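You operate a simulated robot arm through the tools that you are given. There is no shell and no other tool. Be economical: measure what you need, move in short steps, check, and stop when the job is done.

You are at the controls of a simulated robot arm. One attempt, no reset.

## Task
Pack up: push the green stool into the painted square, stack yellow, then blue on it, show CLOSED.
Fine: the fourth stool ends where it stood; slide the wall sign's cover to show CLOSED.
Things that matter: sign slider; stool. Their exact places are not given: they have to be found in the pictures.

It is judged by the outcome, as a careful person would: the job done as asked, and still so three seconds after it is handed in. It fails if anything else is knocked over, pushed out of place, dropped, spilled or broken. A push-on lid holds only when it is set on centred and level and pressed home; a screw cap is set on level and turned clockwise until tight.

## Robot
A 7-joint arm with a two-finger parallel gripper on a trunk, on a base that drives. Base frame: it is fixed to the floor where the robot stands at the start and does not move with it; the origin is under the middle of the robot, x ahead of it, y to its left, z up. Lengths are in m, angles in degrees, forces in N, time in s.
Its first joint turns from -115.0 to 115.0 degrees. Places, roughly: sign slider [-1.1, 0.5, 1.3]. Payload 3.91 kg.
The TCP is the grasp point between the finger pads, 0.03 m short of the fingertips. In the tool frame z runs along the fingers and y along their closing line. The gripper opens to 0.11 m. The fingers are 0.02 m wide and 0.01 m thick; the gripper's body (0.048 by 0.112 m) begins 0.055 m behind the TCP.
Orientation is that of the tool frame in the base frame, as [roll, pitch, yaw] about the fixed x, y, z axes, in that order (R = Rz(yaw) Ry(pitch) Rx(roll)). With the fingers straight down and closing along the base's y, the tool's x points along the base's -x, its y along +y and its z along -z.

## Interface
- The arm moves only by the tool play_rows. Its argument "plan" is a list of rows, each a list of 3 entries, a list of its own where there are three numbers: the opening, from 0 (shut) to 1 (fully open), then the shift along the tool's x, y, z in m, then the turn, a rotation vector about the tool's x, y, z in degrees. In form: [[jaw, [tx, ty, tz], [wx, wy, wz]], ...]. A call has 1 to 12 rows; each row shifts and turns the commanded pose from where the row before left it, along the tool's axes as they then stand. Each row takes 0.2 s and may step no farther than 0.05 m and 8.6 degrees from the row before; otherwise, or with a gripper value out of range, the whole call is refused. Where a pose cannot be reached the arm comes as near as it can. A force on the tool above 90 N (or 10 N above the force at the start of the call, whichever is more), or a blocked arm, ends the call early, and 0.2 s more pass. The fingers move at their own pace (about 0.153 m/s each) and stop on an object; they squeeze with about 38 N. The grip force told is the motor's: it shows also when the fingers shut on nothing. Time passes only in rows, and 0.2 s behind the last, so rows that do not move let the fingers close. The reply holds the time, the measured pose of the TCP, the force on the tool along the base axes, the opening and the grip force, in the units named above and with some noise, with the torque about the TCP (base axes, N m) and any sound that the robot's microphone picked up.
- Cameras (640 x 400 px; columns grow to the right, rows downward): "scene" is now at [0.1766, 0.2459, 1.3419]; the picture's right is [0.75, -0.67, -0.00], its down [-0.62, -0.70, -0.36] and it looks along [0.24, 0.27, -0.93] (base axes); focal length 214 px, centre (320, 200). "wrist" rides on the gripper at [0.073, 0.017, -0.103] in the tool frame; the picture's right is [-0.23, 0.97, 0.00], its down [-0.76, -0.18, -0.62] and it looks along [-0.61, -0.14, 0.78] (tool axes); focal length 222 px, centre (320, 200).
- snapshot(camera): a new picture of that camera. The clock stands still meanwhile.
- slide_trunk(by): slides the trunk up (or, below 0, down) by that many m; the arm and the scene camera ride with it, the base frame stays. It gives what a move gives, with no picture.
- drive_base(legs): drives the robot by 1 to 6 legs, each [ahead, left, turn to the left] in m, m and degrees, along the robot's own axes; the way and the turn of a leg run together, so that a leg with both is an arc; at most 1.5 m and 180 degrees a leg. The arm and the cameras ride along, it lands a little off, and it stops where it bumps. It gives what a move gives.
- pan_tilt(pan, tilt): turns the head with the scene camera to pan (to the left, within 80 degrees either way) and tilt (down, from -29 to 69), counted from straight ahead of the robot. It gives what a move gives.
- point_at(camera, pixels): for up to 12 pixels [column, row] of the newest picture of that camera ("zoom" is the newest enlarged one), the place [x, y, z] in the base frame of the surface seen there, good to about 0.002 m. The clock stands still meanwhile.
- close_up(camera, box): a new picture of the part [left, top, right, bottom] of that camera's present view, enlarged. The clock stands still meanwhile.
- hand_in(): hands the job in; it is judged then, once.

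Keep the steps short. Do not move on a guess: measure, check each grasp and each placing, and mend mistakes. In all there are 80 turns and 60 pictures (those below and enlarged ones count). Leave the gripper open and the arm clear of the work at the hand-in unless told otherwise, and finish with a single line.

The tools are called as a command line: name --argument value ..., lists and objects as JSON in quotes. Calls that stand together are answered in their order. play_rows: Moves the arm, as the interface text tells. Its arguments: {"type":"object","properties":{"plan":{"type":"array","items":{"type":"array"}}},"required":["plan"]} The other tools are called the same way: slide_trunk (by) slides the trunk up or down; drive_base (legs) drives the base; pan_tilt (pan, tilt) turns the head that bears the scene camera; snapshot (camera) takes a picture; point_at (camera, pixels) gives the place of the surface under pixels of a picture; close_up (camera, box) takes an enlarged picture of a part of a camera's view; hand_in () hands the job in.

At the start:

```text
time_s: 0.0
tcp_pos: [0.5634, -0.3568, 1.4744]
ee_rot: [179.9, 0.1, 180.0]
force: [1.0, 0.5, -0.9]
wrist_torque: [0.0, 0.01, -0.03]
finger_gap: 0.11
gripper_force: 0.1
trunk travel left (down, up): [-0.723, 0.267]
robot x, y, heading: [0.0012, 0.0026, -0.1]
head pan, tilt: [48.3, 68.8]
```

scene: 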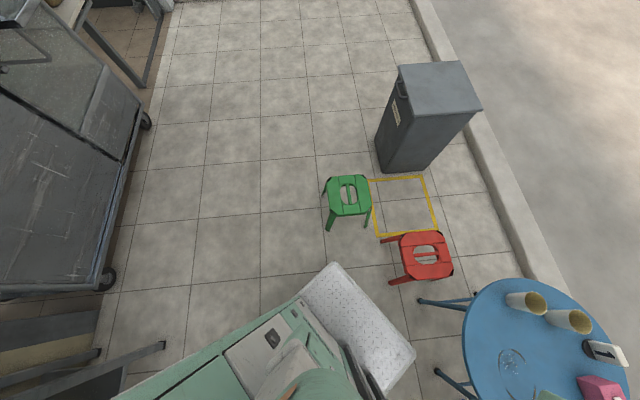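
wrist: 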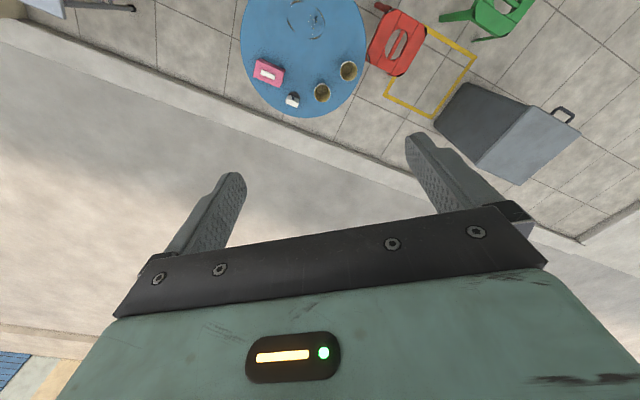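

I see the green stool at (348,195), the painted square to its right, and the red stool at (425,257). I'll measure these, then look around for the yellow and blue stools.

point_at --camera "scene" --pixels '[[331, 178], [368, 178], [371, 211], [331, 214], [348, 178], [371, 181], [422, 177], [437, 232], [376, 236], [327, 229], [425, 240], [385, 283]]'

pan_tilt --pan 0 --tilt 45

snapshot --camera "scene"

pan_tilt --pan 80 --tilt 40

snapshot --camera "scene"

pan_tilt --pan -80 --tilt 40

snapshot --camera "scene"

```text
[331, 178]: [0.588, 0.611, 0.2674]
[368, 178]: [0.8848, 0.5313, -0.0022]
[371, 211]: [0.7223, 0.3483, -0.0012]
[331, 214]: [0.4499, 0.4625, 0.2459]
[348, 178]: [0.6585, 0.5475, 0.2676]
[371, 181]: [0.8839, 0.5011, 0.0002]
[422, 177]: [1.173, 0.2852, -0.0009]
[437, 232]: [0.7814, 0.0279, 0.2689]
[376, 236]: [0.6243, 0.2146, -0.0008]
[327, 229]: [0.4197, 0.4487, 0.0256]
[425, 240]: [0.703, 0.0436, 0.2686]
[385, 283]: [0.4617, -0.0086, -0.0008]
```

```text
time_s: 1.2
tcp_pos: [0.5637, -0.3577, 1.4749]
ee_rot: [180.0, 0.0, 179.9]
force: [-1.3, -0.3, 0.0]
wrist_torque: [0.01, -0.02, 0.0]
finger_gap: 0.1099
gripper_force: 0.1
trunk travel left (down, up): [-0.723, 0.267]
robot x, y, heading: [-0.0022, 0.0005, 0.0]
head pan, tilt: [0.0, 45.0]
```

```text
57 pictures are left
```

scene: 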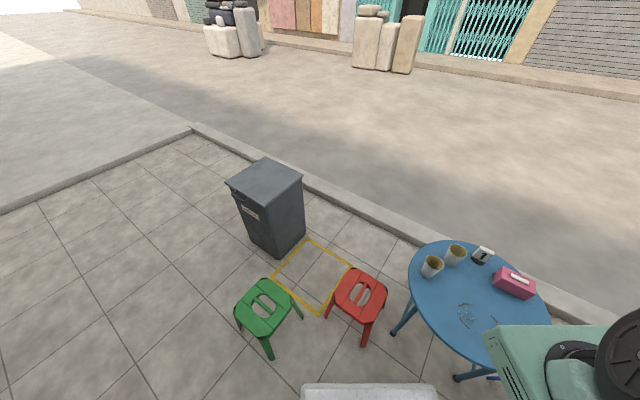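

```text
time_s: 2.7
tcp_pos: [0.5626, -0.3569, 1.4746]
ee_rot: [180.0, 0.0, 179.9]
force: [-0.5, 0.3, 0.0]
wrist_torque: [-0.03, 0.01, -0.01]
finger_gap: 0.1099
gripper_force: 0.1
trunk travel left (down, up): [-0.723, 0.267]
robot x, y, heading: [-0.0048, 0.0017, -0.3]
head pan, tilt: [80.0, 40.0]
```

```text
56 pictures are left
```

scene: 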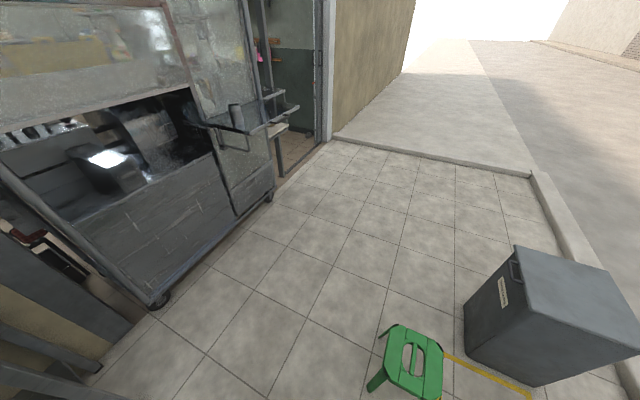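

```text
time_s: 5.2
tcp_pos: [0.5629, -0.3574, 1.4735]
ee_rot: [-180.0, 0.1, 179.9]
force: [0.5, -0.1, 0.6]
wrist_torque: [-0.03, 0.01, -0.01]
finger_gap: 0.1101
gripper_force: 0.1
trunk travel left (down, up): [-0.723, 0.267]
robot x, y, heading: [-0.0016, -0.0001, 0.0]
head pan, tilt: [-80.0, 40.0]
```

```text
55 pictures are left
```

scene: 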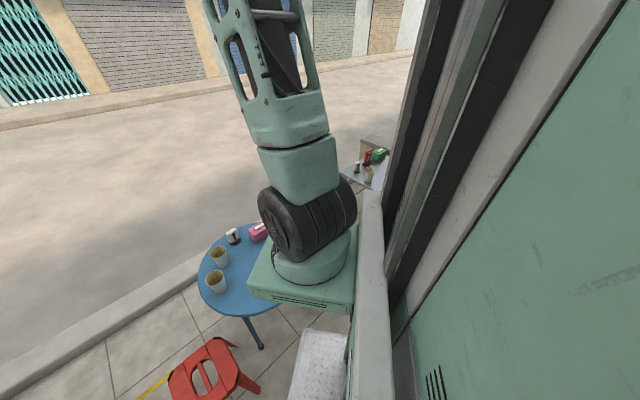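

No yellow or blue stool in view yet, so they are likely behind. There is clear floor around the base (cart at y≥1.1), so I'll turn left 90° and look.

drive_base --legs '[[0, 0, 90]]'

pan_tilt --pan 75 --tilt 35

snapshot --camera "scene"

pan_tilt --pan 0 --tilt 40

snapshot --camera "scene"

```text
time_s: 9.4
tcp_pos: [0.3575, 0.5634, 1.4739]
ee_rot: [-179.9, 0.0, -90.1]
force: [-1.2, 0.2, 0.2]
wrist_torque: [0.0, 0.01, -0.01]
finger_gap: 0.1099
gripper_force: 0.1
trunk travel left (down, up): [-0.723, 0.267]
robot x, y, heading: [0.0008, -0.0018, 90.0]
head pan, tilt: [-80.0, 40.0]
```

```text
time_s: 11.8
tcp_pos: [0.3569, 0.5633, 1.4737]
ee_rot: [180.0, 0.0, -90.0]
force: [-0.4, -0.5, -0.3]
wrist_torque: [0.02, 0.02, 0.01]
finger_gap: 0.1097
gripper_force: 0.1
trunk travel left (down, up): [-0.723, 0.267]
robot x, y, heading: [-0.0002, -0.0009, 89.8]
head pan, tilt: [75.0, 35.0]
```

```text
54 pictures are left
```

scene: 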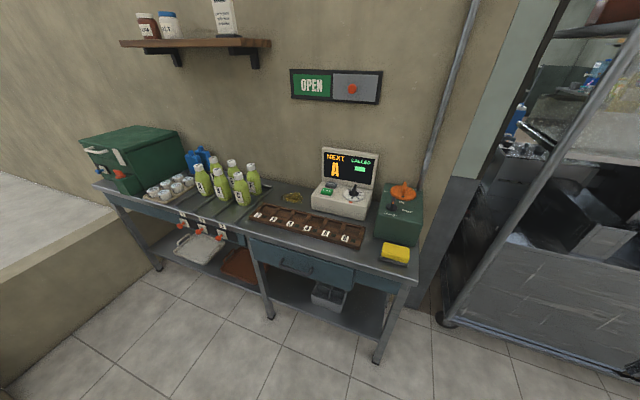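

```text
time_s: 13.2
tcp_pos: [0.3565, 0.5617, 1.4748]
ee_rot: [180.0, -0.1, -90.1]
force: [0.1, -0.4, -0.1]
wrist_torque: [-0.01, -0.04, 0.0]
finger_gap: 0.1098
gripper_force: 0.1
trunk travel left (down, up): [-0.723, 0.267]
robot x, y, heading: [0.0013, 0.0032, 89.9]
head pan, tilt: [0.0, 40.0]
```

```text
53 pictures are left
```

scene: 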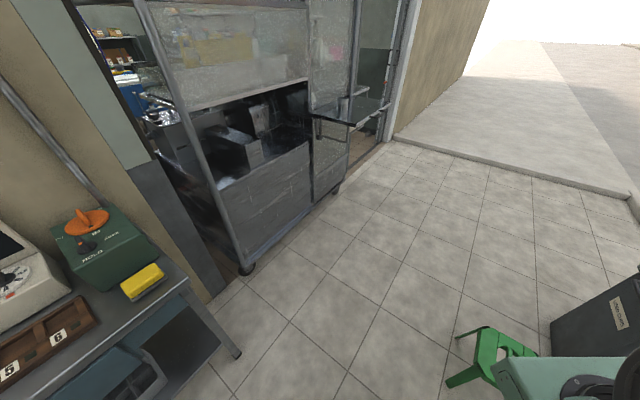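

The sign is found at (335,85): "OPEN" on the left, cover with orange knob on the right. The stools aren't here, so I'll turn another 90° left and look toward -y.

drive_base --legs '[[0, 0, 90]]'

pan_tilt --pan 70 --tilt 35

snapshot --camera "scene"

```text
time_s: 17.4
tcp_pos: [-0.5564, 0.3681, 1.474]
ee_rot: [-180.0, 0.0, -1.0]
force: [0.5, 0.0, 0.4]
wrist_torque: [0.01, 0.03, -0.02]
finger_gap: 0.1098
gripper_force: 0.0
trunk travel left (down, up): [-0.723, 0.267]
robot x, y, heading: [0.0008, 0.0007, 179.1]
head pan, tilt: [0.0, 40.0]
```

```text
time_s: 18.8
tcp_pos: [-0.5577, 0.3669, 1.4743]
ee_rot: [-180.0, 0.1, -1.1]
force: [0.7, 1.1, 0.3]
wrist_torque: [0.01, -0.02, 0.04]
finger_gap: 0.1102
gripper_force: 0.0
trunk travel left (down, up): [-0.723, 0.267]
robot x, y, heading: [-0.0002, 0.0001, 179.2]
head pan, tilt: [70.0, 35.0]
```

```text
52 pictures are left
```

scene: 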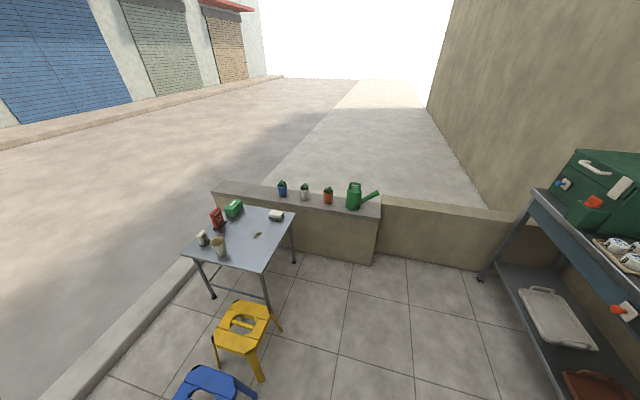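

Yellow stool at (245,330) and blue at (215,385). I'll tilt down for a better view and measure them.

pan_tilt --pan 80 --tilt 60

snapshot --camera "scene"

```text
time_s: 19.7
tcp_pos: [-0.5574, 0.3678, 1.4743]
ee_rot: [179.9, 0.1, -1.2]
force: [0.0, -0.1, 0.2]
wrist_torque: [0.0, 0.02, -0.01]
finger_gap: 0.1101
gripper_force: 0.0
trunk travel left (down, up): [-0.723, 0.267]
robot x, y, heading: [-0.0029, 0.0, 179.0]
head pan, tilt: [80.0, 60.0]
```

```text
51 pictures are left
```

scene: 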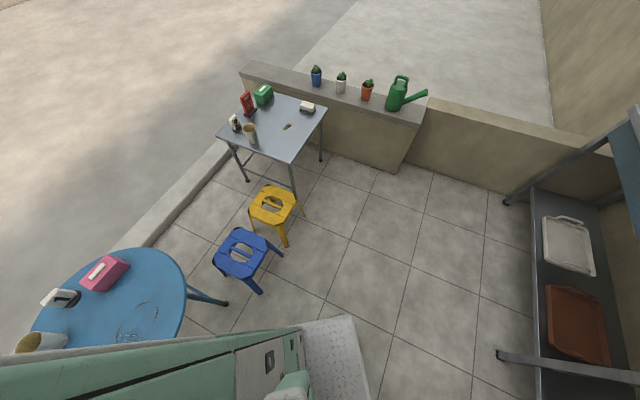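

point_at --camera "scene" --pixels '[[262, 188], [294, 193], [283, 222], [252, 212], [272, 203], [233, 231], [264, 240], [251, 274], [217, 261], [240, 254], [225, 302], [293, 188]]'

close_up --camera "scene" --box '[190, 160, 330, 310]'

```text
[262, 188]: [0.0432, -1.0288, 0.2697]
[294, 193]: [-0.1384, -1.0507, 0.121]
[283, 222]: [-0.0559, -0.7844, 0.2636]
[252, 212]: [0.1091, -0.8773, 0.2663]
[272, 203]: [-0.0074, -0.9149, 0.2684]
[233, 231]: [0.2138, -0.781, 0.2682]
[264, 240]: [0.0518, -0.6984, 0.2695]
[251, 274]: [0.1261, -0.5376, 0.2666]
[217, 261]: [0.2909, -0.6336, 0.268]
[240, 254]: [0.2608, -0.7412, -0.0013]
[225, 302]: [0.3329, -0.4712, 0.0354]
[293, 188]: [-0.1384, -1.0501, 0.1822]
```

```text
2.67 times, centred on (260, 235) of scene
```

zoom: 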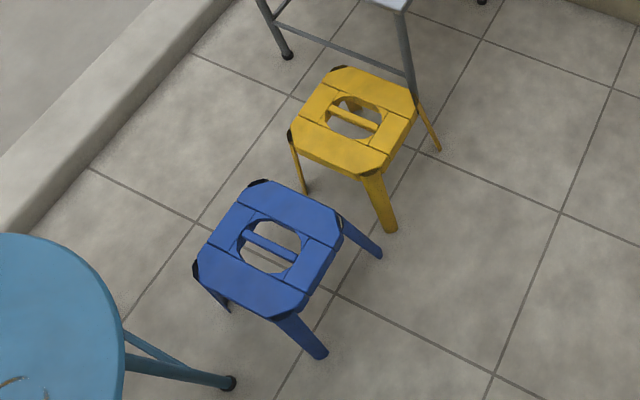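

Both stools are located (tops z≈0.268, with a central carry bar). Facing the wall already, I'll look at the sign and do it first.

pan_tilt --pan -12 --tilt 15

snapshot --camera "scene"

```text
time_s: 21.4
tcp_pos: [-0.5556, 0.3681, 1.4731]
ee_rot: [-179.9, 0.1, -1.1]
force: [-0.2, 0.5, -0.9]
wrist_torque: [-0.01, -0.03, 0.0]
finger_gap: 0.1101
gripper_force: 0.0
trunk travel left (down, up): [-0.723, 0.267]
robot x, y, heading: [-0.0009, 0.0025, 178.9]
head pan, tilt: [-12.0, 15.0]
```

```text
49 pictures are left
```

scene: 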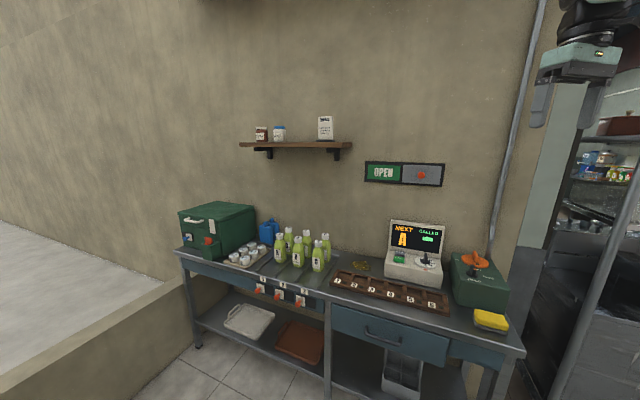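

close_up --camera "scene" --box '[330, 130, 470, 218]'

point_at --camera "scene" --pixels '[[422, 174], [367, 162], [443, 187], [350, 145], [434, 180], [450, 152], [520, 352], [420, 222], [480, 262], [320, 120], [385, 172], [360, 180]]'

```text
4.55 times, centred on (400, 174) of scene
```

zoom: 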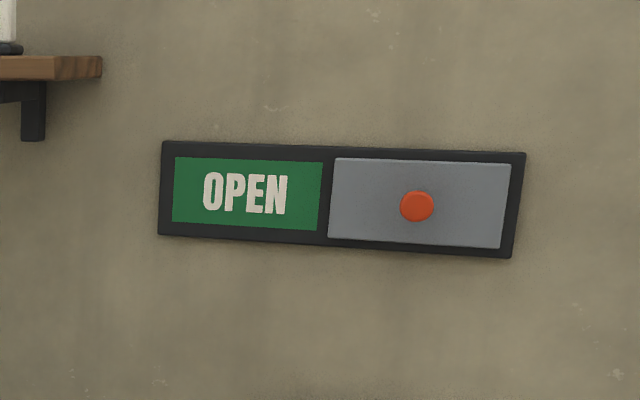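

```text
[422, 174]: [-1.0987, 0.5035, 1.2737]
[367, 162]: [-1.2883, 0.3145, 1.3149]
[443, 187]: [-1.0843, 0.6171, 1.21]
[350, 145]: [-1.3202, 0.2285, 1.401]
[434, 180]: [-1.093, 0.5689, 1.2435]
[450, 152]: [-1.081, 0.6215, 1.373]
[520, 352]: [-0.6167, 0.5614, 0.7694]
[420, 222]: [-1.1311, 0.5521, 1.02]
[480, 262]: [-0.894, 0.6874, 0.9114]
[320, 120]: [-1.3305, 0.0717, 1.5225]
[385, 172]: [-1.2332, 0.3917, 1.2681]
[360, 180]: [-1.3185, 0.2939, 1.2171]
```

The wall is skewed to my frame, so I'll measure the sign more finely from the zoom.

point_at --camera "zoom" --pixels '[[417, 206], [340, 165], [332, 232], [505, 170], [495, 242], [165, 150], [520, 160], [300, 350], [580, 350], [580, 100], [417, 192], [250, 170]]'

pan_tilt --pan -70 --tilt 40

snapshot --camera "scene"

```text
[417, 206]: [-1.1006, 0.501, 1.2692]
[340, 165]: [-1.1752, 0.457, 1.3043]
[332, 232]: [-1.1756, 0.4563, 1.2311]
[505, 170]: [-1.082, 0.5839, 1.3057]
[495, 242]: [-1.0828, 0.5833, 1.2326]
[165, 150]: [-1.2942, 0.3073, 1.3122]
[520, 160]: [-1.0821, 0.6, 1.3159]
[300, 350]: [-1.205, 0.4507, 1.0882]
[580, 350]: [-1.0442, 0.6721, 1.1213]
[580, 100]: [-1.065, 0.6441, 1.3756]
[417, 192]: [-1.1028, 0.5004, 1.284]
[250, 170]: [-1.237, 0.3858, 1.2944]
```

```text
time_s: 22.7
tcp_pos: [-0.5572, 0.3674, 1.4744]
ee_rot: [-180.0, 0.0, -1.0]
force: [-0.6, -0.3, -0.1]
wrist_torque: [0.01, 0.0, -0.02]
finger_gap: 0.1102
gripper_force: 0.1
trunk travel left (down, up): [-0.723, 0.267]
robot x, y, heading: [0.0015, -0.0026, 178.9]
head pan, tilt: [-70.0, 40.0]
```

```text
47 pictures are left
```

scene: 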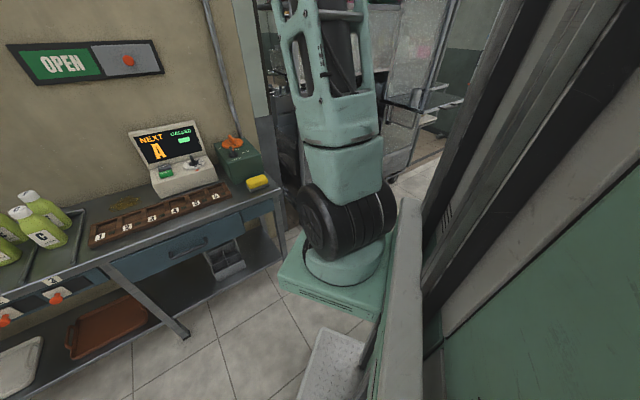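

point_at --camera "scene" --pixels '[[281, 285], [375, 315], [350, 270], [345, 220], [345, 160], [340, 70], [335, 20], [312, 345], [365, 370], [410, 205], [420, 300]]'

```text
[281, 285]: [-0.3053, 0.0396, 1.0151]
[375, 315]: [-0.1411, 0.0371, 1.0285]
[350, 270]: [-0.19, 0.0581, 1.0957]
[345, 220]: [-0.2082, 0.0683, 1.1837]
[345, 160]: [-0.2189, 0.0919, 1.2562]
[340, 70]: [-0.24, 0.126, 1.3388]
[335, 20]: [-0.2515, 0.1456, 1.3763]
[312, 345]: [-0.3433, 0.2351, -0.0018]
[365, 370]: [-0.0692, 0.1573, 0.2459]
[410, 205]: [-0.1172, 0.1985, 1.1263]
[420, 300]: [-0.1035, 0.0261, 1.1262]
```

The sign plane faces normal (0.806,-0.592), so I need heading ≈143.7°. Knob front is at (-1.101,0.501,1.27), protruding ~34 mm; the arm base is ~0.22 ahead and ~0.12 right. I'll turn right 35.3°, then shift left and go ahead to stand in front of the sign.

drive_base --legs '[[0, 0, -35.2], [0, 0.4, 0], [0.4, 0, 0]]'

pan_tilt --pan -25 --tilt 25

snapshot --camera "scene"

```text
time_s: 28.9
tcp_pos: [-0.8064, 0.5293, 1.4745]
ee_rot: [-180.0, 0.0, -35.8]
force: [1.0, 0.2, 0.3]
wrist_torque: [0.0, -0.02, -0.03]
finger_gap: 0.1101
gripper_force: 0.0
trunk travel left (down, up): [-0.723, 0.267]
robot x, y, heading: [-0.5591, -0.0924, 144.2]
head pan, tilt: [-70.0, 40.0]
```

```text
time_s: 30.0
tcp_pos: [-0.8067, 0.5295, 1.4739]
ee_rot: [-180.0, 0.0, -35.9]
force: [-0.2, -0.3, -0.3]
wrist_torque: [0.0, -0.01, 0.01]
finger_gap: 0.1099
gripper_force: 0.1
trunk travel left (down, up): [-0.723, 0.267]
robot x, y, heading: [-0.5587, -0.0858, 144.0]
head pan, tilt: [-25.0, 25.0]
```

```text
46 pictures are left
```

scene: 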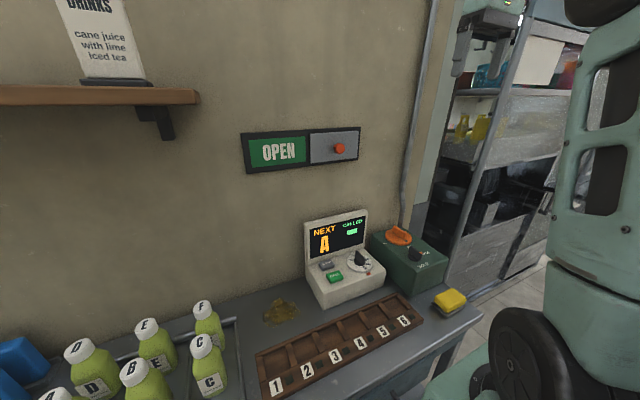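

Good view. I'll remeasure the knob (340,148) from here.

close_up --camera "scene" --box '[230, 110, 380, 204]'

point_at --camera "scene" --pixels '[[340, 148], [340, 145], [345, 152], [325, 160], [355, 133], [338, 215], [440, 60], [190, 97]]'

```text
4.26 times, centred on (305, 157) of scene
```

zoom: 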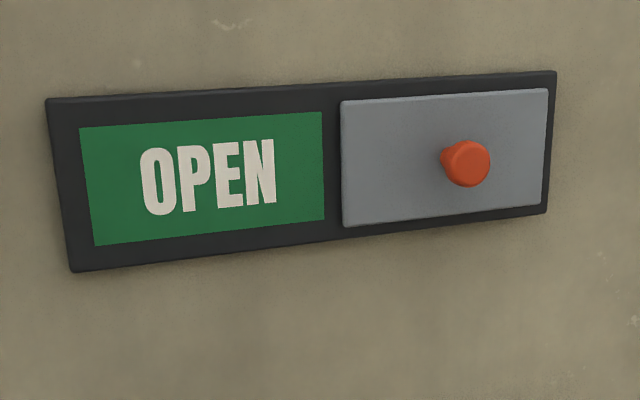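

```text
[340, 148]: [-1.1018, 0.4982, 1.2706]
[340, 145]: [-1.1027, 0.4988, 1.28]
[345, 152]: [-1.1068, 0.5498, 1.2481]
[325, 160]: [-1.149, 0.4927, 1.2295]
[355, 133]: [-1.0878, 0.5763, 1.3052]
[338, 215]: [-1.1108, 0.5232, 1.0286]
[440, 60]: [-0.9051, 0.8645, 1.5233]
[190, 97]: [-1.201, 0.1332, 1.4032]
```

Knob confirmed at (-1.102,0.498,1.268). From the TCP it is 0.22 toward the wall, 0.20 to the left, 0.21 down. I start by moving left along the wall while pitching the fingers toward the wall.

play_rows --plan '[[1, [0, 0.033, 0], [0, -8, 0]], [1, [0, 0.033, 0], [0, -8, 0]], [1, [0, 0.033, 0], [0, -8, 0]], [1, [0, 0.033, 0], [0, -8, 0]], [1, [0, 0.033, 0], [0, -8, 0]], [1, [0, 0.034, 0], [0, -8, 0]]]'

```text
time_s: 31.4
tcp_pos: [-0.9495, 0.4227, 1.458]
ee_rot: [180.0, 48.2, -35.9]
force: [-0.2, 0.5, 0.1]
wrist_torque: [-0.03, 0.04, -0.01]
finger_gap: 0.1098
gripper_force: 0.1
out of reach, approached as far as the arm can: row 5, 6
trunk travel left (down, up): [-0.723, 0.267]
robot x, y, heading: [-0.5612, -0.0856, 144.3]
head pan, tilt: [-25.0, 25.0]
```

The arm is folded too close there; lowering the trunk brings the tool to knob height. TCP is still ~0.17 short of the knob, so this is clear.

slide_trunk --by -0.16

play_rows --plan '[[1, [0, 0, 0], [0, -8, 0]], [1, [0, 0, 0.01], [0, -8, 0]]]'

snapshot --camera "scene"

```text
time_s: 33.3
tcp_pos: [-0.9501, 0.424, 1.2985]
ee_rot: [180.0, 47.9, -35.8]
force: [0.6, 0.4, 0.4]
wrist_torque: [0.0, 0.0, 0.0]
finger_gap: 0.1102
gripper_force: 0.1
trunk travel left (down, up): [-0.563, 0.427]
robot x, y, heading: [-0.56, -0.0887, 144.2]
head pan, tilt: [-25.0, 25.0]
```

```text
time_s: 33.9
tcp_pos: [-0.9882, 0.4659, 1.2811]
ee_rot: [-179.8, 64.2, -35.9]
force: [-0.5, 0.0, 0.3]
wrist_torque: [0.0, -0.02, -0.01]
finger_gap: 0.11
gripper_force: 0.0
out of reach, approached as far as the arm can: row 1
trunk travel left (down, up): [-0.563, 0.427]
robot x, y, heading: [-0.5551, -0.0912, 144.2]
head pan, tilt: [-25.0, 25.0]
```

```text
44 pictures are left
```

scene: 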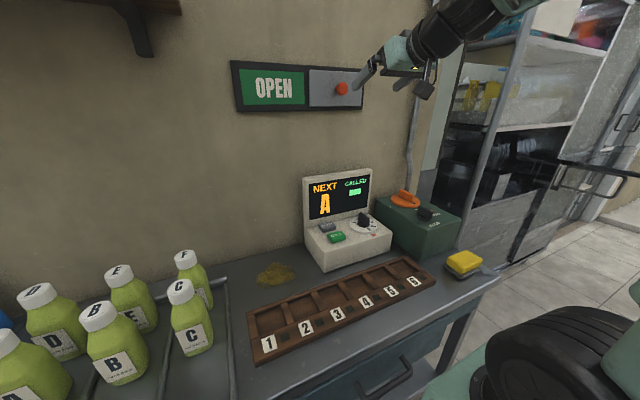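

TCP is 0.041 right of and 0.11 short of the knob. I'll centre on it, then approach in two steps with fingers open.

play_rows --plan '[[1, [0, 0.02, 0], [0, 0, 0]], [1, [0, 0.021, 0], [0, 0, 0]], [1, [-0.011, 0, 0.032], [0, 0, 0]], [1, [-0.011, 0, 0.032], [0, 0, 0]]]'

snapshot --camera "wrist"

```text
time_s: 34.9
tcp_pos: [-1.0641, 0.4729, 1.2723]
ee_rot: [-179.9, 64.1, -35.6]
force: [0.3, 0.1, 0.3]
wrist_torque: [-0.01, -0.01, 0.01]
finger_gap: 0.1101
gripper_force: 0.0
trunk travel left (down, up): [-0.563, 0.427]
robot x, y, heading: [-0.5555, -0.0877, 144.4]
head pan, tilt: [-25.0, 25.0]
```

```text
43 pictures are left
```

wrist: 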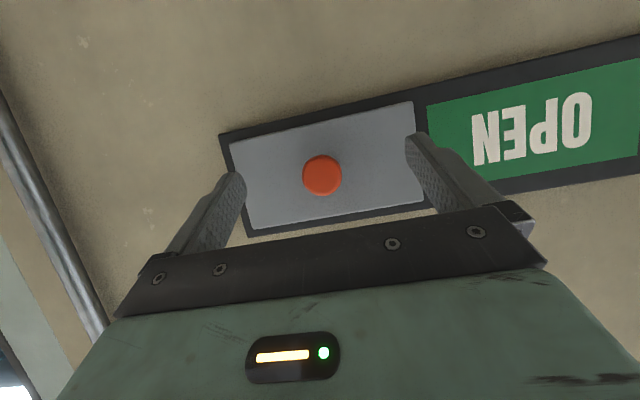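

Knob is centred between the fingers. I advance the last 42 mm and close.

play_rows --plan '[[1, [-0.0075, 0.001, 0.02], [0, 0, 0]], [1, [-0.0075, 0.001, 0.0195], [0, 0, 0]], [0.1, [0, 0, 0], [0, 0, 0]], [0.1, [0, 0, 0], [0, 0, 0]], [0.1, [0, 0, 0], [0, 0, 0]]]'

snapshot --camera "wrist"

```text
time_s: 36.1
tcp_pos: [-1.1024, 0.4948, 1.2693]
ee_rot: [-180.0, 64.0, -35.7]
force: [-1.1, 1.7, 0.8]
wrist_torque: [-0.06, 0.01, -0.09]
finger_gap: 0.0314
gripper_force: 45.2
trunk travel left (down, up): [-0.563, 0.427]
robot x, y, heading: [-0.555, -0.0847, 144.5]
head pan, tilt: [-25.0, 25.0]
```

```text
42 pictures are left
```

wrist: 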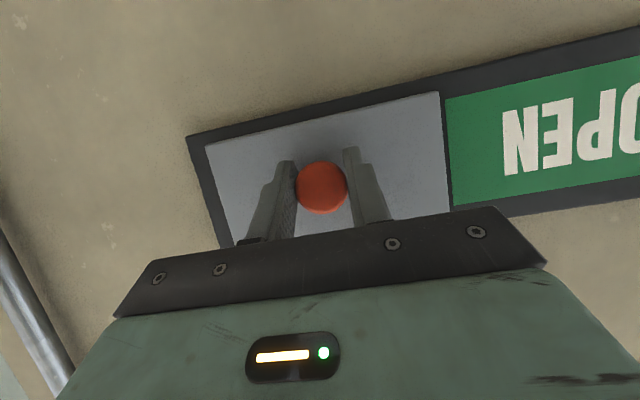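

Knob gripped (gap 31 mm, 45 N). Now slide it left in 20 mm steps.

play_rows --plan '[[0.1, [0, 0.02, 0], [0, 0, 0]], [0.1, [0, 0.02, 0], [0, 0, 0]], [0.1, [0, 0.02, 0], [0, 0, 0]], [0.1, [0, 0.02, 0], [0, 0, 0]], [0.1, [0, 0.02, 0], [0, 0, 0]], [0.1, [0, 0.02, 0], [0, 0, 0]], [0.1, [0, 0.02, 0], [0, 0, 0]], [0.1, [0, 0.02, 0], [0, 0, 0]]]'

close_up --camera "scene" --box '[200, 30, 400, 155]'

```text
time_s: 37.9
tcp_pos: [-1.1967, 0.3632, 1.2694]
ee_rot: [-180.0, 64.1, -35.8]
force: [1.1, -1.4, 8.8]
wrist_torque: [-0.2, 0.15, 0.2]
finger_gap: 0.0311
gripper_force: 45.1
trunk travel left (down, up): [-0.563, 0.427]
robot x, y, heading: [-0.5565, -0.0896, 144.3]
head pan, tilt: [-25.0, 25.0]
```

```text
3.20 times, centred on (300, 92) of scene
```

zoom: 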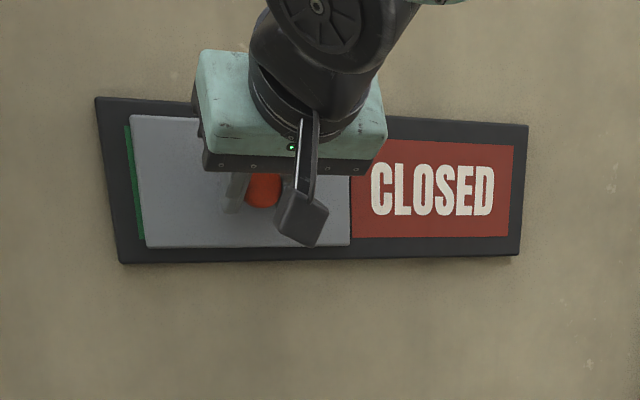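

CLOSED shows; a thin green sliver remains at the left edge. I'll slide a bit further to the stop.

play_rows --plan '[[0.1, [0, 0.006, 0], [0, 0, 0]], [0.1, [0, 0.006, 0], [0, 0, 0]]]'

close_up --camera "scene" --box '[200, 30, 400, 155]'

```text
time_s: 38.5
tcp_pos: [-1.2005, 0.358, 1.269]
ee_rot: [-179.9, 64.3, -35.9]
force: [2.1, 7.2, 15.4]
wrist_torque: [0.48, 0.29, 0.05]
finger_gap: 0.0315
gripper_force: 44.9
trunk travel left (down, up): [-0.563, 0.427]
robot x, y, heading: [-0.5566, -0.0883, 144.1]
head pan, tilt: [-25.0, 25.0]
```

```text
3.20 times, centred on (300, 92) of scene
```

zoom: 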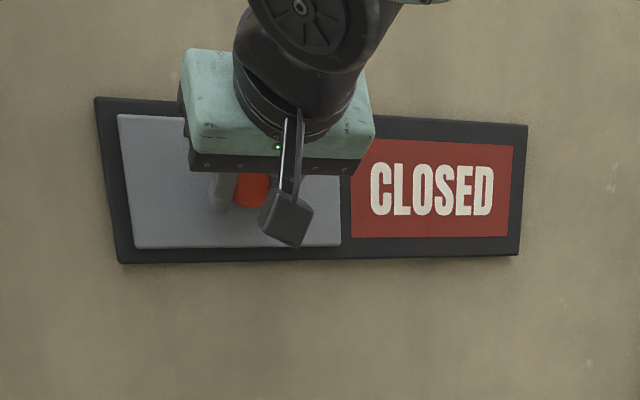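

The cover is at its stop. I release and back straight off with the base.

play_rows --plan '[[1, [0, 0, 0], [0, 0, 0]], [1, [0, 0, 0], [0, 0, 0]], [1, [0, 0, 0], [0, 0, 0]]]'

drive_base --legs '[[-0.4, 0, 0]]'

snapshot --camera "scene"

```text
time_s: 39.3
tcp_pos: [-1.2018, 0.3549, 1.2685]
ee_rot: [-179.9, 64.0, -35.8]
force: [-0.7, -0.4, -0.1]
wrist_torque: [-0.01, -0.01, 0.0]
finger_gap: 0.1101
gripper_force: 0.1
trunk travel left (down, up): [-0.563, 0.427]
robot x, y, heading: [-0.5597, -0.0902, 144.4]
head pan, tilt: [-25.0, 25.0]
```

```text
time_s: 41.8
tcp_pos: [-0.8763, 0.1234, 1.2676]
ee_rot: [-179.9, 64.0, -36.0]
force: [-0.7, -1.1, 0.2]
wrist_torque: [0.0, -0.01, -0.02]
finger_gap: 0.1099
gripper_force: 0.0
trunk travel left (down, up): [-0.563, 0.427]
robot x, y, heading: [-0.237, -0.326, 144.0]
head pan, tilt: [-25.0, 25.0]
```

```text
39 pictures are left
```

scene: 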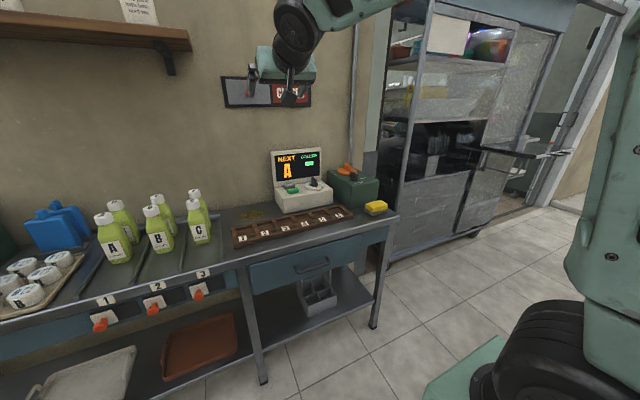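

The sign is done. Next I restore the tool to point down, then drive right along the wall and turn round toward the green stool.

play_rows --plan '[[1, [0, 0, 0], [0, 8, 0]], [1, [0, 0, 0], [0, 8, 0]], [1, [0, 0, 0], [0, 8, 0]], [1, [0, 0, 0], [0, 8, 0]], [1, [0, 0, 0], [0, 8, 0]], [1, [0, 0, 0], [0, 8, 0]], [1, [0, 0, 0], [0, 8, 0]], [1, [0, 0, 0], [0, 8, 0]]]'

drive_base --legs '[[0, -1.276, 0], [0.3, 0, 0], [0, 0, 180]]'

pan_tilt --pan -10 --tilt 55

snapshot --camera "scene"

```text
time_s: 43.5
tcp_pos: [-0.8679, 0.1216, 1.2621]
ee_rot: [-180.0, 8.0, -36.2]
force: [-0.2, 0.2, 0.5]
wrist_torque: [0.02, -0.01, -0.02]
finger_gap: 0.1097
gripper_force: 0.0
out of reach, approached as far as the arm can: row 7, 8
trunk travel left (down, up): [-0.563, 0.427]
robot x, y, heading: [-0.2355, -0.3231, 144.0]
head pan, tilt: [-25.0, 25.0]
```

```text
time_s: 47.4
tcp_pos: [-0.4662, 0.6902, 1.2622]
ee_rot: [-180.0, 8.1, -34.8]
force: [0.9, 0.6, -0.1]
wrist_torque: [0.0, 0.02, -0.02]
finger_gap: 0.1099
gripper_force: 0.1
trunk travel left (down, up): [-0.563, 0.427]
robot x, y, heading: [0.1757, 0.2608, 145.3]
head pan, tilt: [-25.0, 25.0]
stopped in leg 1: the robot was blocked; the commanded pose is now the measured one
```

```text
time_s: 48.3
tcp_pos: [-0.4651, 0.6906, 1.263]
ee_rot: [180.0, 8.0, -34.8]
force: [0.5, 0.2, -0.5]
wrist_torque: [0.01, 0.0, 0.0]
finger_gap: 0.1099
gripper_force: 0.1
trunk travel left (down, up): [-0.563, 0.427]
robot x, y, heading: [0.1789, 0.2607, 145.3]
head pan, tilt: [-10.0, 55.0]
```

```text
38 pictures are left
```

scene: 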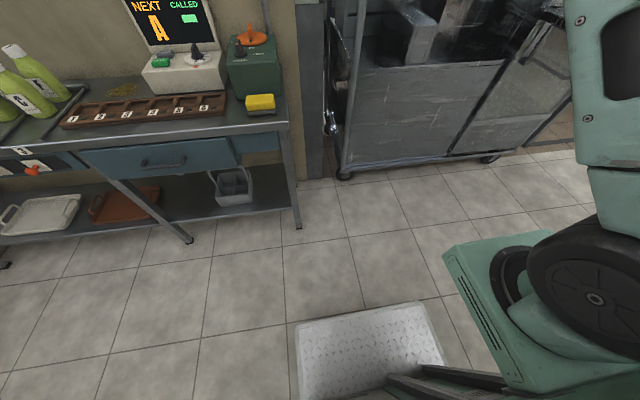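

The base was stopped, likely by touching the green stool's leg on the right. I'll back away into open floor, turn round and look at the stools.

drive_base --legs '[[0.05, 0.3, 0], [0.2, 0, 0], [0, 0, 178]]'

pan_tilt --pan 20 --tilt 45

snapshot --camera "scene"

```text
time_s: 58.8
tcp_pos: [0.4099, -0.324, 1.2629]
ee_rot: [179.9, 8.0, 140.5]
force: [0.2, -0.1, 0.3]
wrist_torque: [-0.01, 0.02, 0.0]
finger_gap: 0.1102
gripper_force: 0.1
trunk travel left (down, up): [-0.563, 0.427]
robot x, y, heading: [-0.1981, 0.1608, -39.4]
head pan, tilt: [-10.0, 55.0]
```

```text
time_s: 59.7
tcp_pos: [0.4092, -0.3227, 1.2624]
ee_rot: [180.0, 8.0, 140.6]
force: [0.5, -0.9, 0.1]
wrist_torque: [0.02, -0.02, 0.04]
finger_gap: 0.1099
gripper_force: 0.0
trunk travel left (down, up): [-0.563, 0.427]
robot x, y, heading: [-0.1975, 0.1608, -39.3]
head pan, tilt: [20.0, 45.0]
```

```text
37 pictures are left
```

scene: 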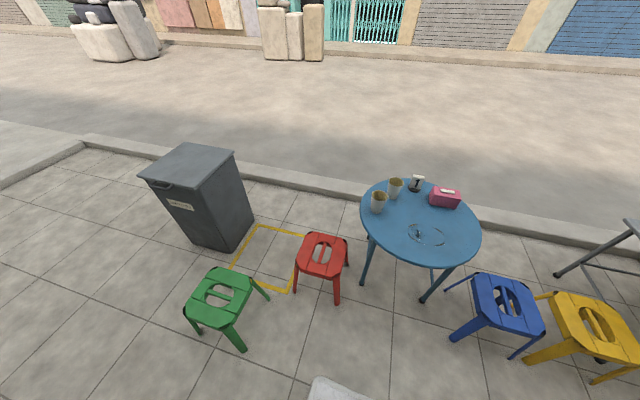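

All four stools are standing. I'll zoom in on green/red/square and measure.

close_up --camera "scene" --box '[170, 210, 370, 335]'

close_up --camera "scene" --box '[440, 265, 640, 390]'

```text
3.20 times, centred on (270, 272) of scene
```

zoom: 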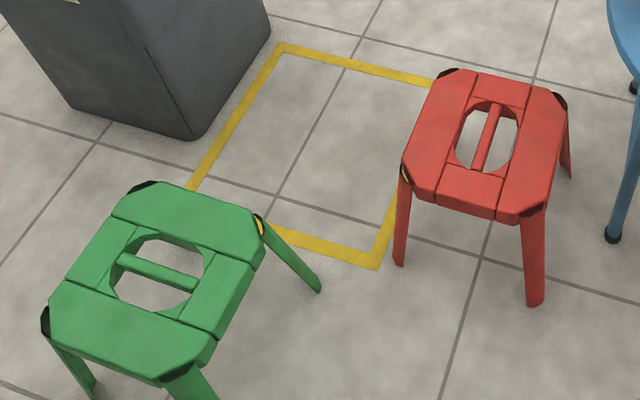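

```text
3.20 times, centred on (540, 328) of scene
```

zoom: 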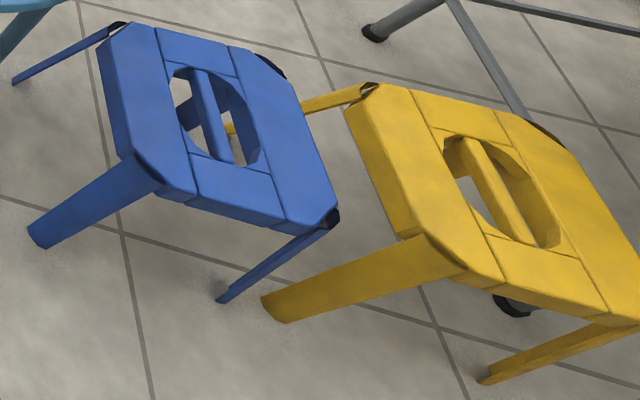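

point_at --camera "scene" --pixels '[[207.8, 291.1], [231.2, 297.8], [219.4, 294.3], [222, 270], [206, 306.5], [325, 243.2], [319.6, 261.5], [322.3, 252], [258.5, 224.2], [287.3, 292.3], [230.3, 266.5], [303.5, 235.2]]'

point_at --camera "zoom" --pixels '[[200, 75], [228, 158], [214, 117], [200, 45], [235, 200], [465, 145], [528, 235], [497, 190], [460, 110], [540, 265], [150, 110], [400, 180]]'

```text
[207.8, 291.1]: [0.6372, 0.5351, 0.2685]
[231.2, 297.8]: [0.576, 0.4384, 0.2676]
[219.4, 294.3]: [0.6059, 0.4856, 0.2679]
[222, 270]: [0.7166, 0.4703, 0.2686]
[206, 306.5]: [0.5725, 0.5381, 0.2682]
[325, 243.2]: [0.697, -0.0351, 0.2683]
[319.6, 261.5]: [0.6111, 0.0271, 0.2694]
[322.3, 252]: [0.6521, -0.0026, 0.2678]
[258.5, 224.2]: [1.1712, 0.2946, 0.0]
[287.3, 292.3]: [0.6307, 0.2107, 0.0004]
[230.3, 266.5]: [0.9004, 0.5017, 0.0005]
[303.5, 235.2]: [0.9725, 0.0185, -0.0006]
```

```text
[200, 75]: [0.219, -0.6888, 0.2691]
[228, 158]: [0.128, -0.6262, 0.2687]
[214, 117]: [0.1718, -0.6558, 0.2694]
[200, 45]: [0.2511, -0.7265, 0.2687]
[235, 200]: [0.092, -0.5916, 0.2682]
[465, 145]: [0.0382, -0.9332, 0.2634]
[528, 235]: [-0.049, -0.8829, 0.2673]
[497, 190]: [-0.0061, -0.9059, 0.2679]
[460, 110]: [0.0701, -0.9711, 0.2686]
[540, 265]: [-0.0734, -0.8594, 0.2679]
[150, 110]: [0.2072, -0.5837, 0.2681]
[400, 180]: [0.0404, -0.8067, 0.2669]
```

I have the centres: green (0.606,0.487), red (0.652,-0.003), blue (0.172,-0.656), yellow (-0.006,-0.906); square centre (0.901,0.253), sides at -36°/54°. I need the bin's footprint and the deck's edge for clearance, plus seat edges.

point_at --camera "scene" --pixels '[[231, 251], [196, 241], [205, 188], [143, 178], [233, 150], [325, 380], [340, 385], [236, 273], [188, 302], [246, 283], [197, 285], [237, 307]]'

pan_tilt --pan 25 --tilt 69

snapshot --camera "scene"

```text
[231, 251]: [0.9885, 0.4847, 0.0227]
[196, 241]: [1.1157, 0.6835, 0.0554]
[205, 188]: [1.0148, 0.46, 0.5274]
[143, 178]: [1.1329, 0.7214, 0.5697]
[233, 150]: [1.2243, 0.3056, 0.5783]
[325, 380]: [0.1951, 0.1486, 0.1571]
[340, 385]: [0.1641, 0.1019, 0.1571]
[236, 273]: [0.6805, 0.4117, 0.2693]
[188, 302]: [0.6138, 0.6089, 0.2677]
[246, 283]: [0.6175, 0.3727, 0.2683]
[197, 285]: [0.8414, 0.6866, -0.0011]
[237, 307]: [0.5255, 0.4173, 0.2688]
```

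```text
time_s: 60.6
tcp_pos: [0.409, -0.3233, 1.2625]
ee_rot: [-180.0, 8.0, 140.5]
force: [0.4, -0.2, -0.6]
wrist_torque: [0.03, 0.04, 0.01]
finger_gap: 0.1101
gripper_force: 0.1
trunk travel left (down, up): [-0.563, 0.427]
robot x, y, heading: [-0.1983, 0.1596, -39.4]
head pan, tilt: [25.0, 68.8]
```

```text
34 pictures are left
```

scene: 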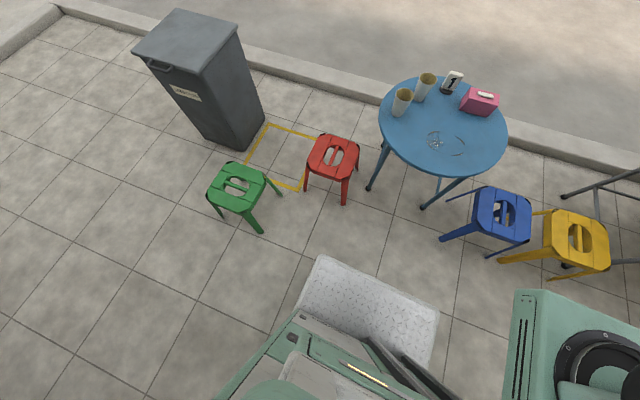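

point_at --camera "scene" --pixels '[[319, 258], [436, 312], [380, 283], [304, 300], [420, 355], [350, 310], [515, 293], [513, 380], [320, 252], [270, 345]]'

```text
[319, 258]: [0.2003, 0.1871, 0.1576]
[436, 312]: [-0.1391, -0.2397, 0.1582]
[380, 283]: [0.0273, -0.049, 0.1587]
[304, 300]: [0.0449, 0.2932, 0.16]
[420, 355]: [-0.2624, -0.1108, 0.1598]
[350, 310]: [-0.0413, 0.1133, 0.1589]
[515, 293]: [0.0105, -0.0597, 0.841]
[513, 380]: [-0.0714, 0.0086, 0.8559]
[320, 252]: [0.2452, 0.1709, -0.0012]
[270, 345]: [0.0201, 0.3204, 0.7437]
```

Base front is at 0.30, half-width 0.275; shoulder about (0.22, -0.12). I'll square up to heading -36°, back off, shift left to stand behind the green stool with clearance. Arm is lifted high so it is clear.

drive_base --legs '[[0, 0, 3.4], [-0.15, 0, 0], [0, 0.84, 0]]'

pan_tilt --pan -15 --tilt 60

snapshot --camera "scene"

```text
time_s: 66.4
tcp_pos: [0.8027, 0.468, 1.2632]
ee_rot: [179.9, 8.1, 143.5]
force: [0.3, -0.4, -0.9]
wrist_torque: [-0.01, 0.0, 0.03]
finger_gap: 0.11
gripper_force: 0.1
trunk travel left (down, up): [-0.563, 0.427]
robot x, y, heading: [0.171, 0.918, -36.3]
head pan, tilt: [25.0, 68.8]
```

```text
time_s: 67.5
tcp_pos: [0.804, 0.4688, 1.2629]
ee_rot: [179.9, 7.9, 143.5]
force: [-0.2, -0.8, 0.1]
wrist_torque: [0.02, 0.02, -0.02]
finger_gap: 0.1101
gripper_force: 0.1
trunk travel left (down, up): [-0.563, 0.427]
robot x, y, heading: [0.1736, 0.9241, -36.4]
head pan, tilt: [-15.0, 60.0]
```

```text
33 pictures are left
```

scene: 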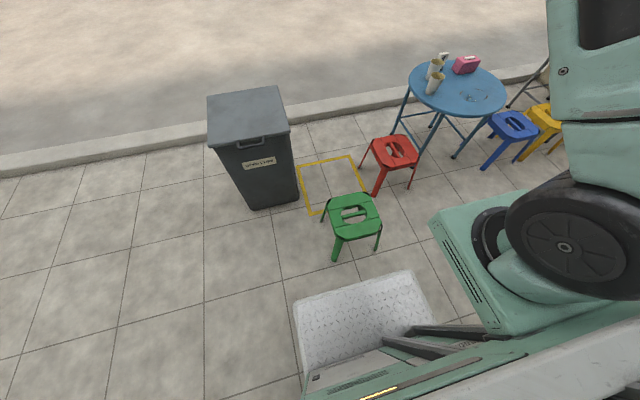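

Green is squarely in front. I bring the TCP back over my front (from fwd 0.78 to 0.5, right 0.12) and down ~0.4, still well above the stool, levelling the tool.

play_rows --plan '[[1, [0, 0, 0], [0, 8, 0]], [1, [0.025, -0.011, 0.036], [0, 0, 0]], [1, [0.025, -0.011, 0.036], [0, 0, 0]], [1, [0.025, -0.011, 0.036], [0, 0, 0]], [1, [0.025, -0.011, 0.036], [0, 0, 0]], [1, [0.025, -0.011, 0.036], [0, 0, 0]], [1, [0.025, -0.011, 0.036], [0, 0, 0]], [1, [0.025, -0.011, 0.036], [0, 0, 0]], [1, [0.025, -0.011, 0.036], [0, 0, 0]], [1, [0.025, -0.011, 0.036], [0, 0, 0]], [1, [0.025, -0.011, 0.036], [0, 0, 0]], [1, [0.025, -0.011, 0.036], [0, 0, 0]]]'

play_rows --plan '[[1, [0, 0, 0], [0, 0, 8.5]], [1, [0, 0, 0], [0, 0, 8.5]], [1, [0, 0, 0], [0, 0, 8.5]], [1, [0, 0, 0], [0, 0, 8.5]], [1, [0, 0, 0], [0, 0, 8.5]], [1, [0, 0, 0], [0, 0, 8.5]], [1, [0, 0, 0], [0, 0, 8.5]], [1, [0, 0, 0], [0, 0, 8.5]], [1, [0, 0, 0], [0, 0, 8.5]], [1, [0, 0, 0], [0, 0, 8.5]]]'

```text
time_s: 70.1
tcp_pos: [0.5586, 0.4996, 0.8324]
ee_rot: [179.9, 8.1, 143.5]
force: [0.8, -0.4, -0.1]
wrist_torque: [-0.03, -0.01, -0.01]
finger_gap: 0.1102
gripper_force: 0.1
out of reach, approached as far as the arm can: row 1
trunk travel left (down, up): [-0.563, 0.427]
robot x, y, heading: [0.1758, 0.918, -36.4]
head pan, tilt: [-15.0, 60.0]
```

```text
time_s: 72.3
tcp_pos: [0.5572, 0.5007, 0.8323]
ee_rot: [172.0, 0.7, 58.2]
force: [-0.1, -0.1, -0.2]
wrist_torque: [-0.01, -0.02, -0.01]
finger_gap: 0.1097
gripper_force: 0.0
trunk travel left (down, up): [-0.563, 0.427]
robot x, y, heading: [0.1762, 0.9187, -36.3]
head pan, tilt: [-15.0, 60.0]
```

Tool yaw is 58°, matching the bar (57.7°). Fix the 8° tilt, then remeasure the green bar precisely.

play_rows --plan '[[0.65, [0, -0.01, 0], [4, 0, 0]], [0.65, [0, -0.01, 0], [4, 0, 0]]]'

close_up --camera "scene" --box '[290, 150, 418, 230]'

```text
time_s: 72.9
tcp_pos: [0.5407, 0.5098, 0.8301]
ee_rot: [179.9, 0.8, 58.4]
force: [-0.4, -0.4, 0.4]
wrist_torque: [0.01, -0.01, 0.03]
finger_gap: 0.0716
gripper_force: 0.1
trunk travel left (down, up): [-0.563, 0.427]
robot x, y, heading: [0.1729, 0.9207, -36.3]
head pan, tilt: [-15.0, 60.0]
```

```text
5.00 times, centred on (354, 190) of scene
```

zoom: 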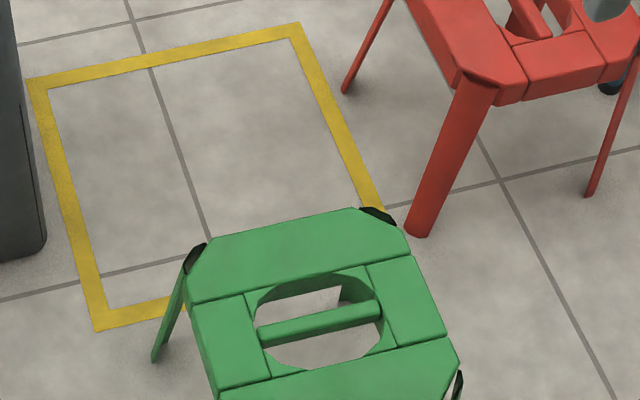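

point_at --camera "zoom" --pixels '[[29, 80], [297, 24], [96, 329], [265, 336], [376, 308], [320, 322], [360, 210], [205, 248], [192, 305], [222, 388], [408, 250], [458, 358]]'

point_at --camera "zoom" --pixels '[[155, 358], [418, 232], [345, 91], [300, 291], [312, 362], [285, 215], [350, 380]]'

```text
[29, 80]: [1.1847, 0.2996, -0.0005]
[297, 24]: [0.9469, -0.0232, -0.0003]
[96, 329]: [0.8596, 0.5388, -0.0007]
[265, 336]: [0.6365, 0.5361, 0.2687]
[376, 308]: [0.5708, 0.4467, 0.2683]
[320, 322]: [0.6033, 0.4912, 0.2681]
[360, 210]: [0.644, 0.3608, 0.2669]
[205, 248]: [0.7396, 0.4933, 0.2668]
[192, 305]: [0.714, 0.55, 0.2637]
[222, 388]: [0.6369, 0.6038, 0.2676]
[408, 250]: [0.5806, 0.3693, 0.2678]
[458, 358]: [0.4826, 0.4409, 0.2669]
```

```text
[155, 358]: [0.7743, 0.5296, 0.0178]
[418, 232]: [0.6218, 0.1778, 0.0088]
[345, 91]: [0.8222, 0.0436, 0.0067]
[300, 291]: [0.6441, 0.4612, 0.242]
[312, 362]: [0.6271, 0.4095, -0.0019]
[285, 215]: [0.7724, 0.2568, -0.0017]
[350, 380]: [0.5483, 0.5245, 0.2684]
```

Green bar is centred at (0.603,0.491), direction 53.7°, parallel with the square (centre (0.903,0.258)). I drive forward 62 mm / left 22 mm and turn the tool 4.7° to align.

drive_base --legs '[[0.062, 0.022, 0]]'

play_rows --plan '[[0.65, [0, 0, 0], [0, 0, 4.7]], [0.65, [0, 0, 0], [0, -0.8, 0]]]'

```text
time_s: 73.9
tcp_pos: [0.6037, 0.4909, 0.8309]
ee_rot: [-180.0, 0.7, 58.4]
force: [-0.5, 0.4, -0.7]
wrist_torque: [-0.01, 0.01, -0.01]
finger_gap: 0.0713
gripper_force: 0.0
trunk travel left (down, up): [-0.563, 0.427]
robot x, y, heading: [0.2375, 0.9022, -36.5]
head pan, tilt: [-15.0, 60.0]
```

```text
time_s: 74.5
tcp_pos: [0.6033, 0.4918, 0.8305]
ee_rot: [179.9, 1.5, 53.7]
force: [1.0, 0.7, -0.5]
wrist_torque: [0.05, -0.05, 0.02]
finger_gap: 0.0715
gripper_force: 0.1
trunk travel left (down, up): [-0.563, 0.427]
robot x, y, heading: [0.2366, 0.898, -36.6]
head pan, tilt: [-15.0, 60.0]
```

TCP xy is right on the bar. Fix the pitch and lower the trunk to just above the seat (fingertips will be at z≈0.32).

play_rows --plan '[[0.65, [0, 0, 0], [0, 1.5, 0]]]'

slide_trunk --by -0.48

snapshot --camera "wrist"

snapshot --camera "scene"

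```text
time_s: 74.9
tcp_pos: [0.6029, 0.4924, 0.8307]
ee_rot: [179.9, 0.0, 53.6]
force: [0.2, 0.2, 0.4]
wrist_torque: [-0.02, 0.0, -0.01]
finger_gap: 0.0719
gripper_force: 0.1
trunk travel left (down, up): [-0.563, 0.427]
robot x, y, heading: [0.2361, 0.9018, -36.6]
head pan, tilt: [-15.0, 60.0]
```

```text
refused: -0.48 is not a number from -0.4 to 0.4
```

```text
31 pictures are left
```

wrist: 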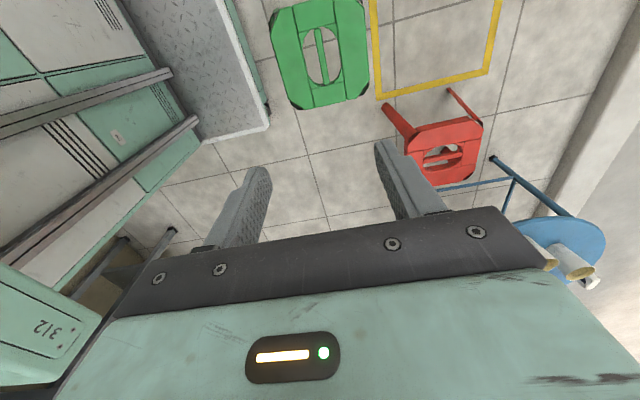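

```text
30 pictures are left
```

scene: 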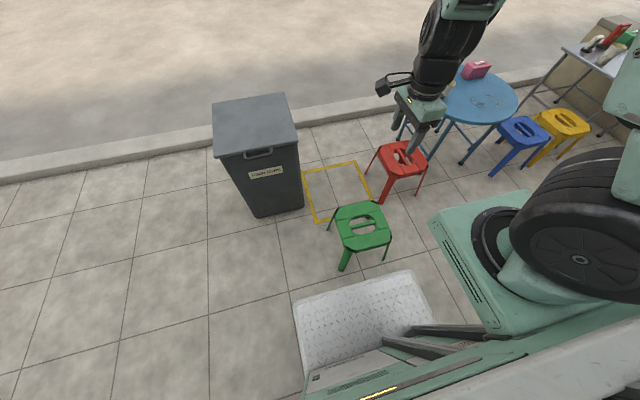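

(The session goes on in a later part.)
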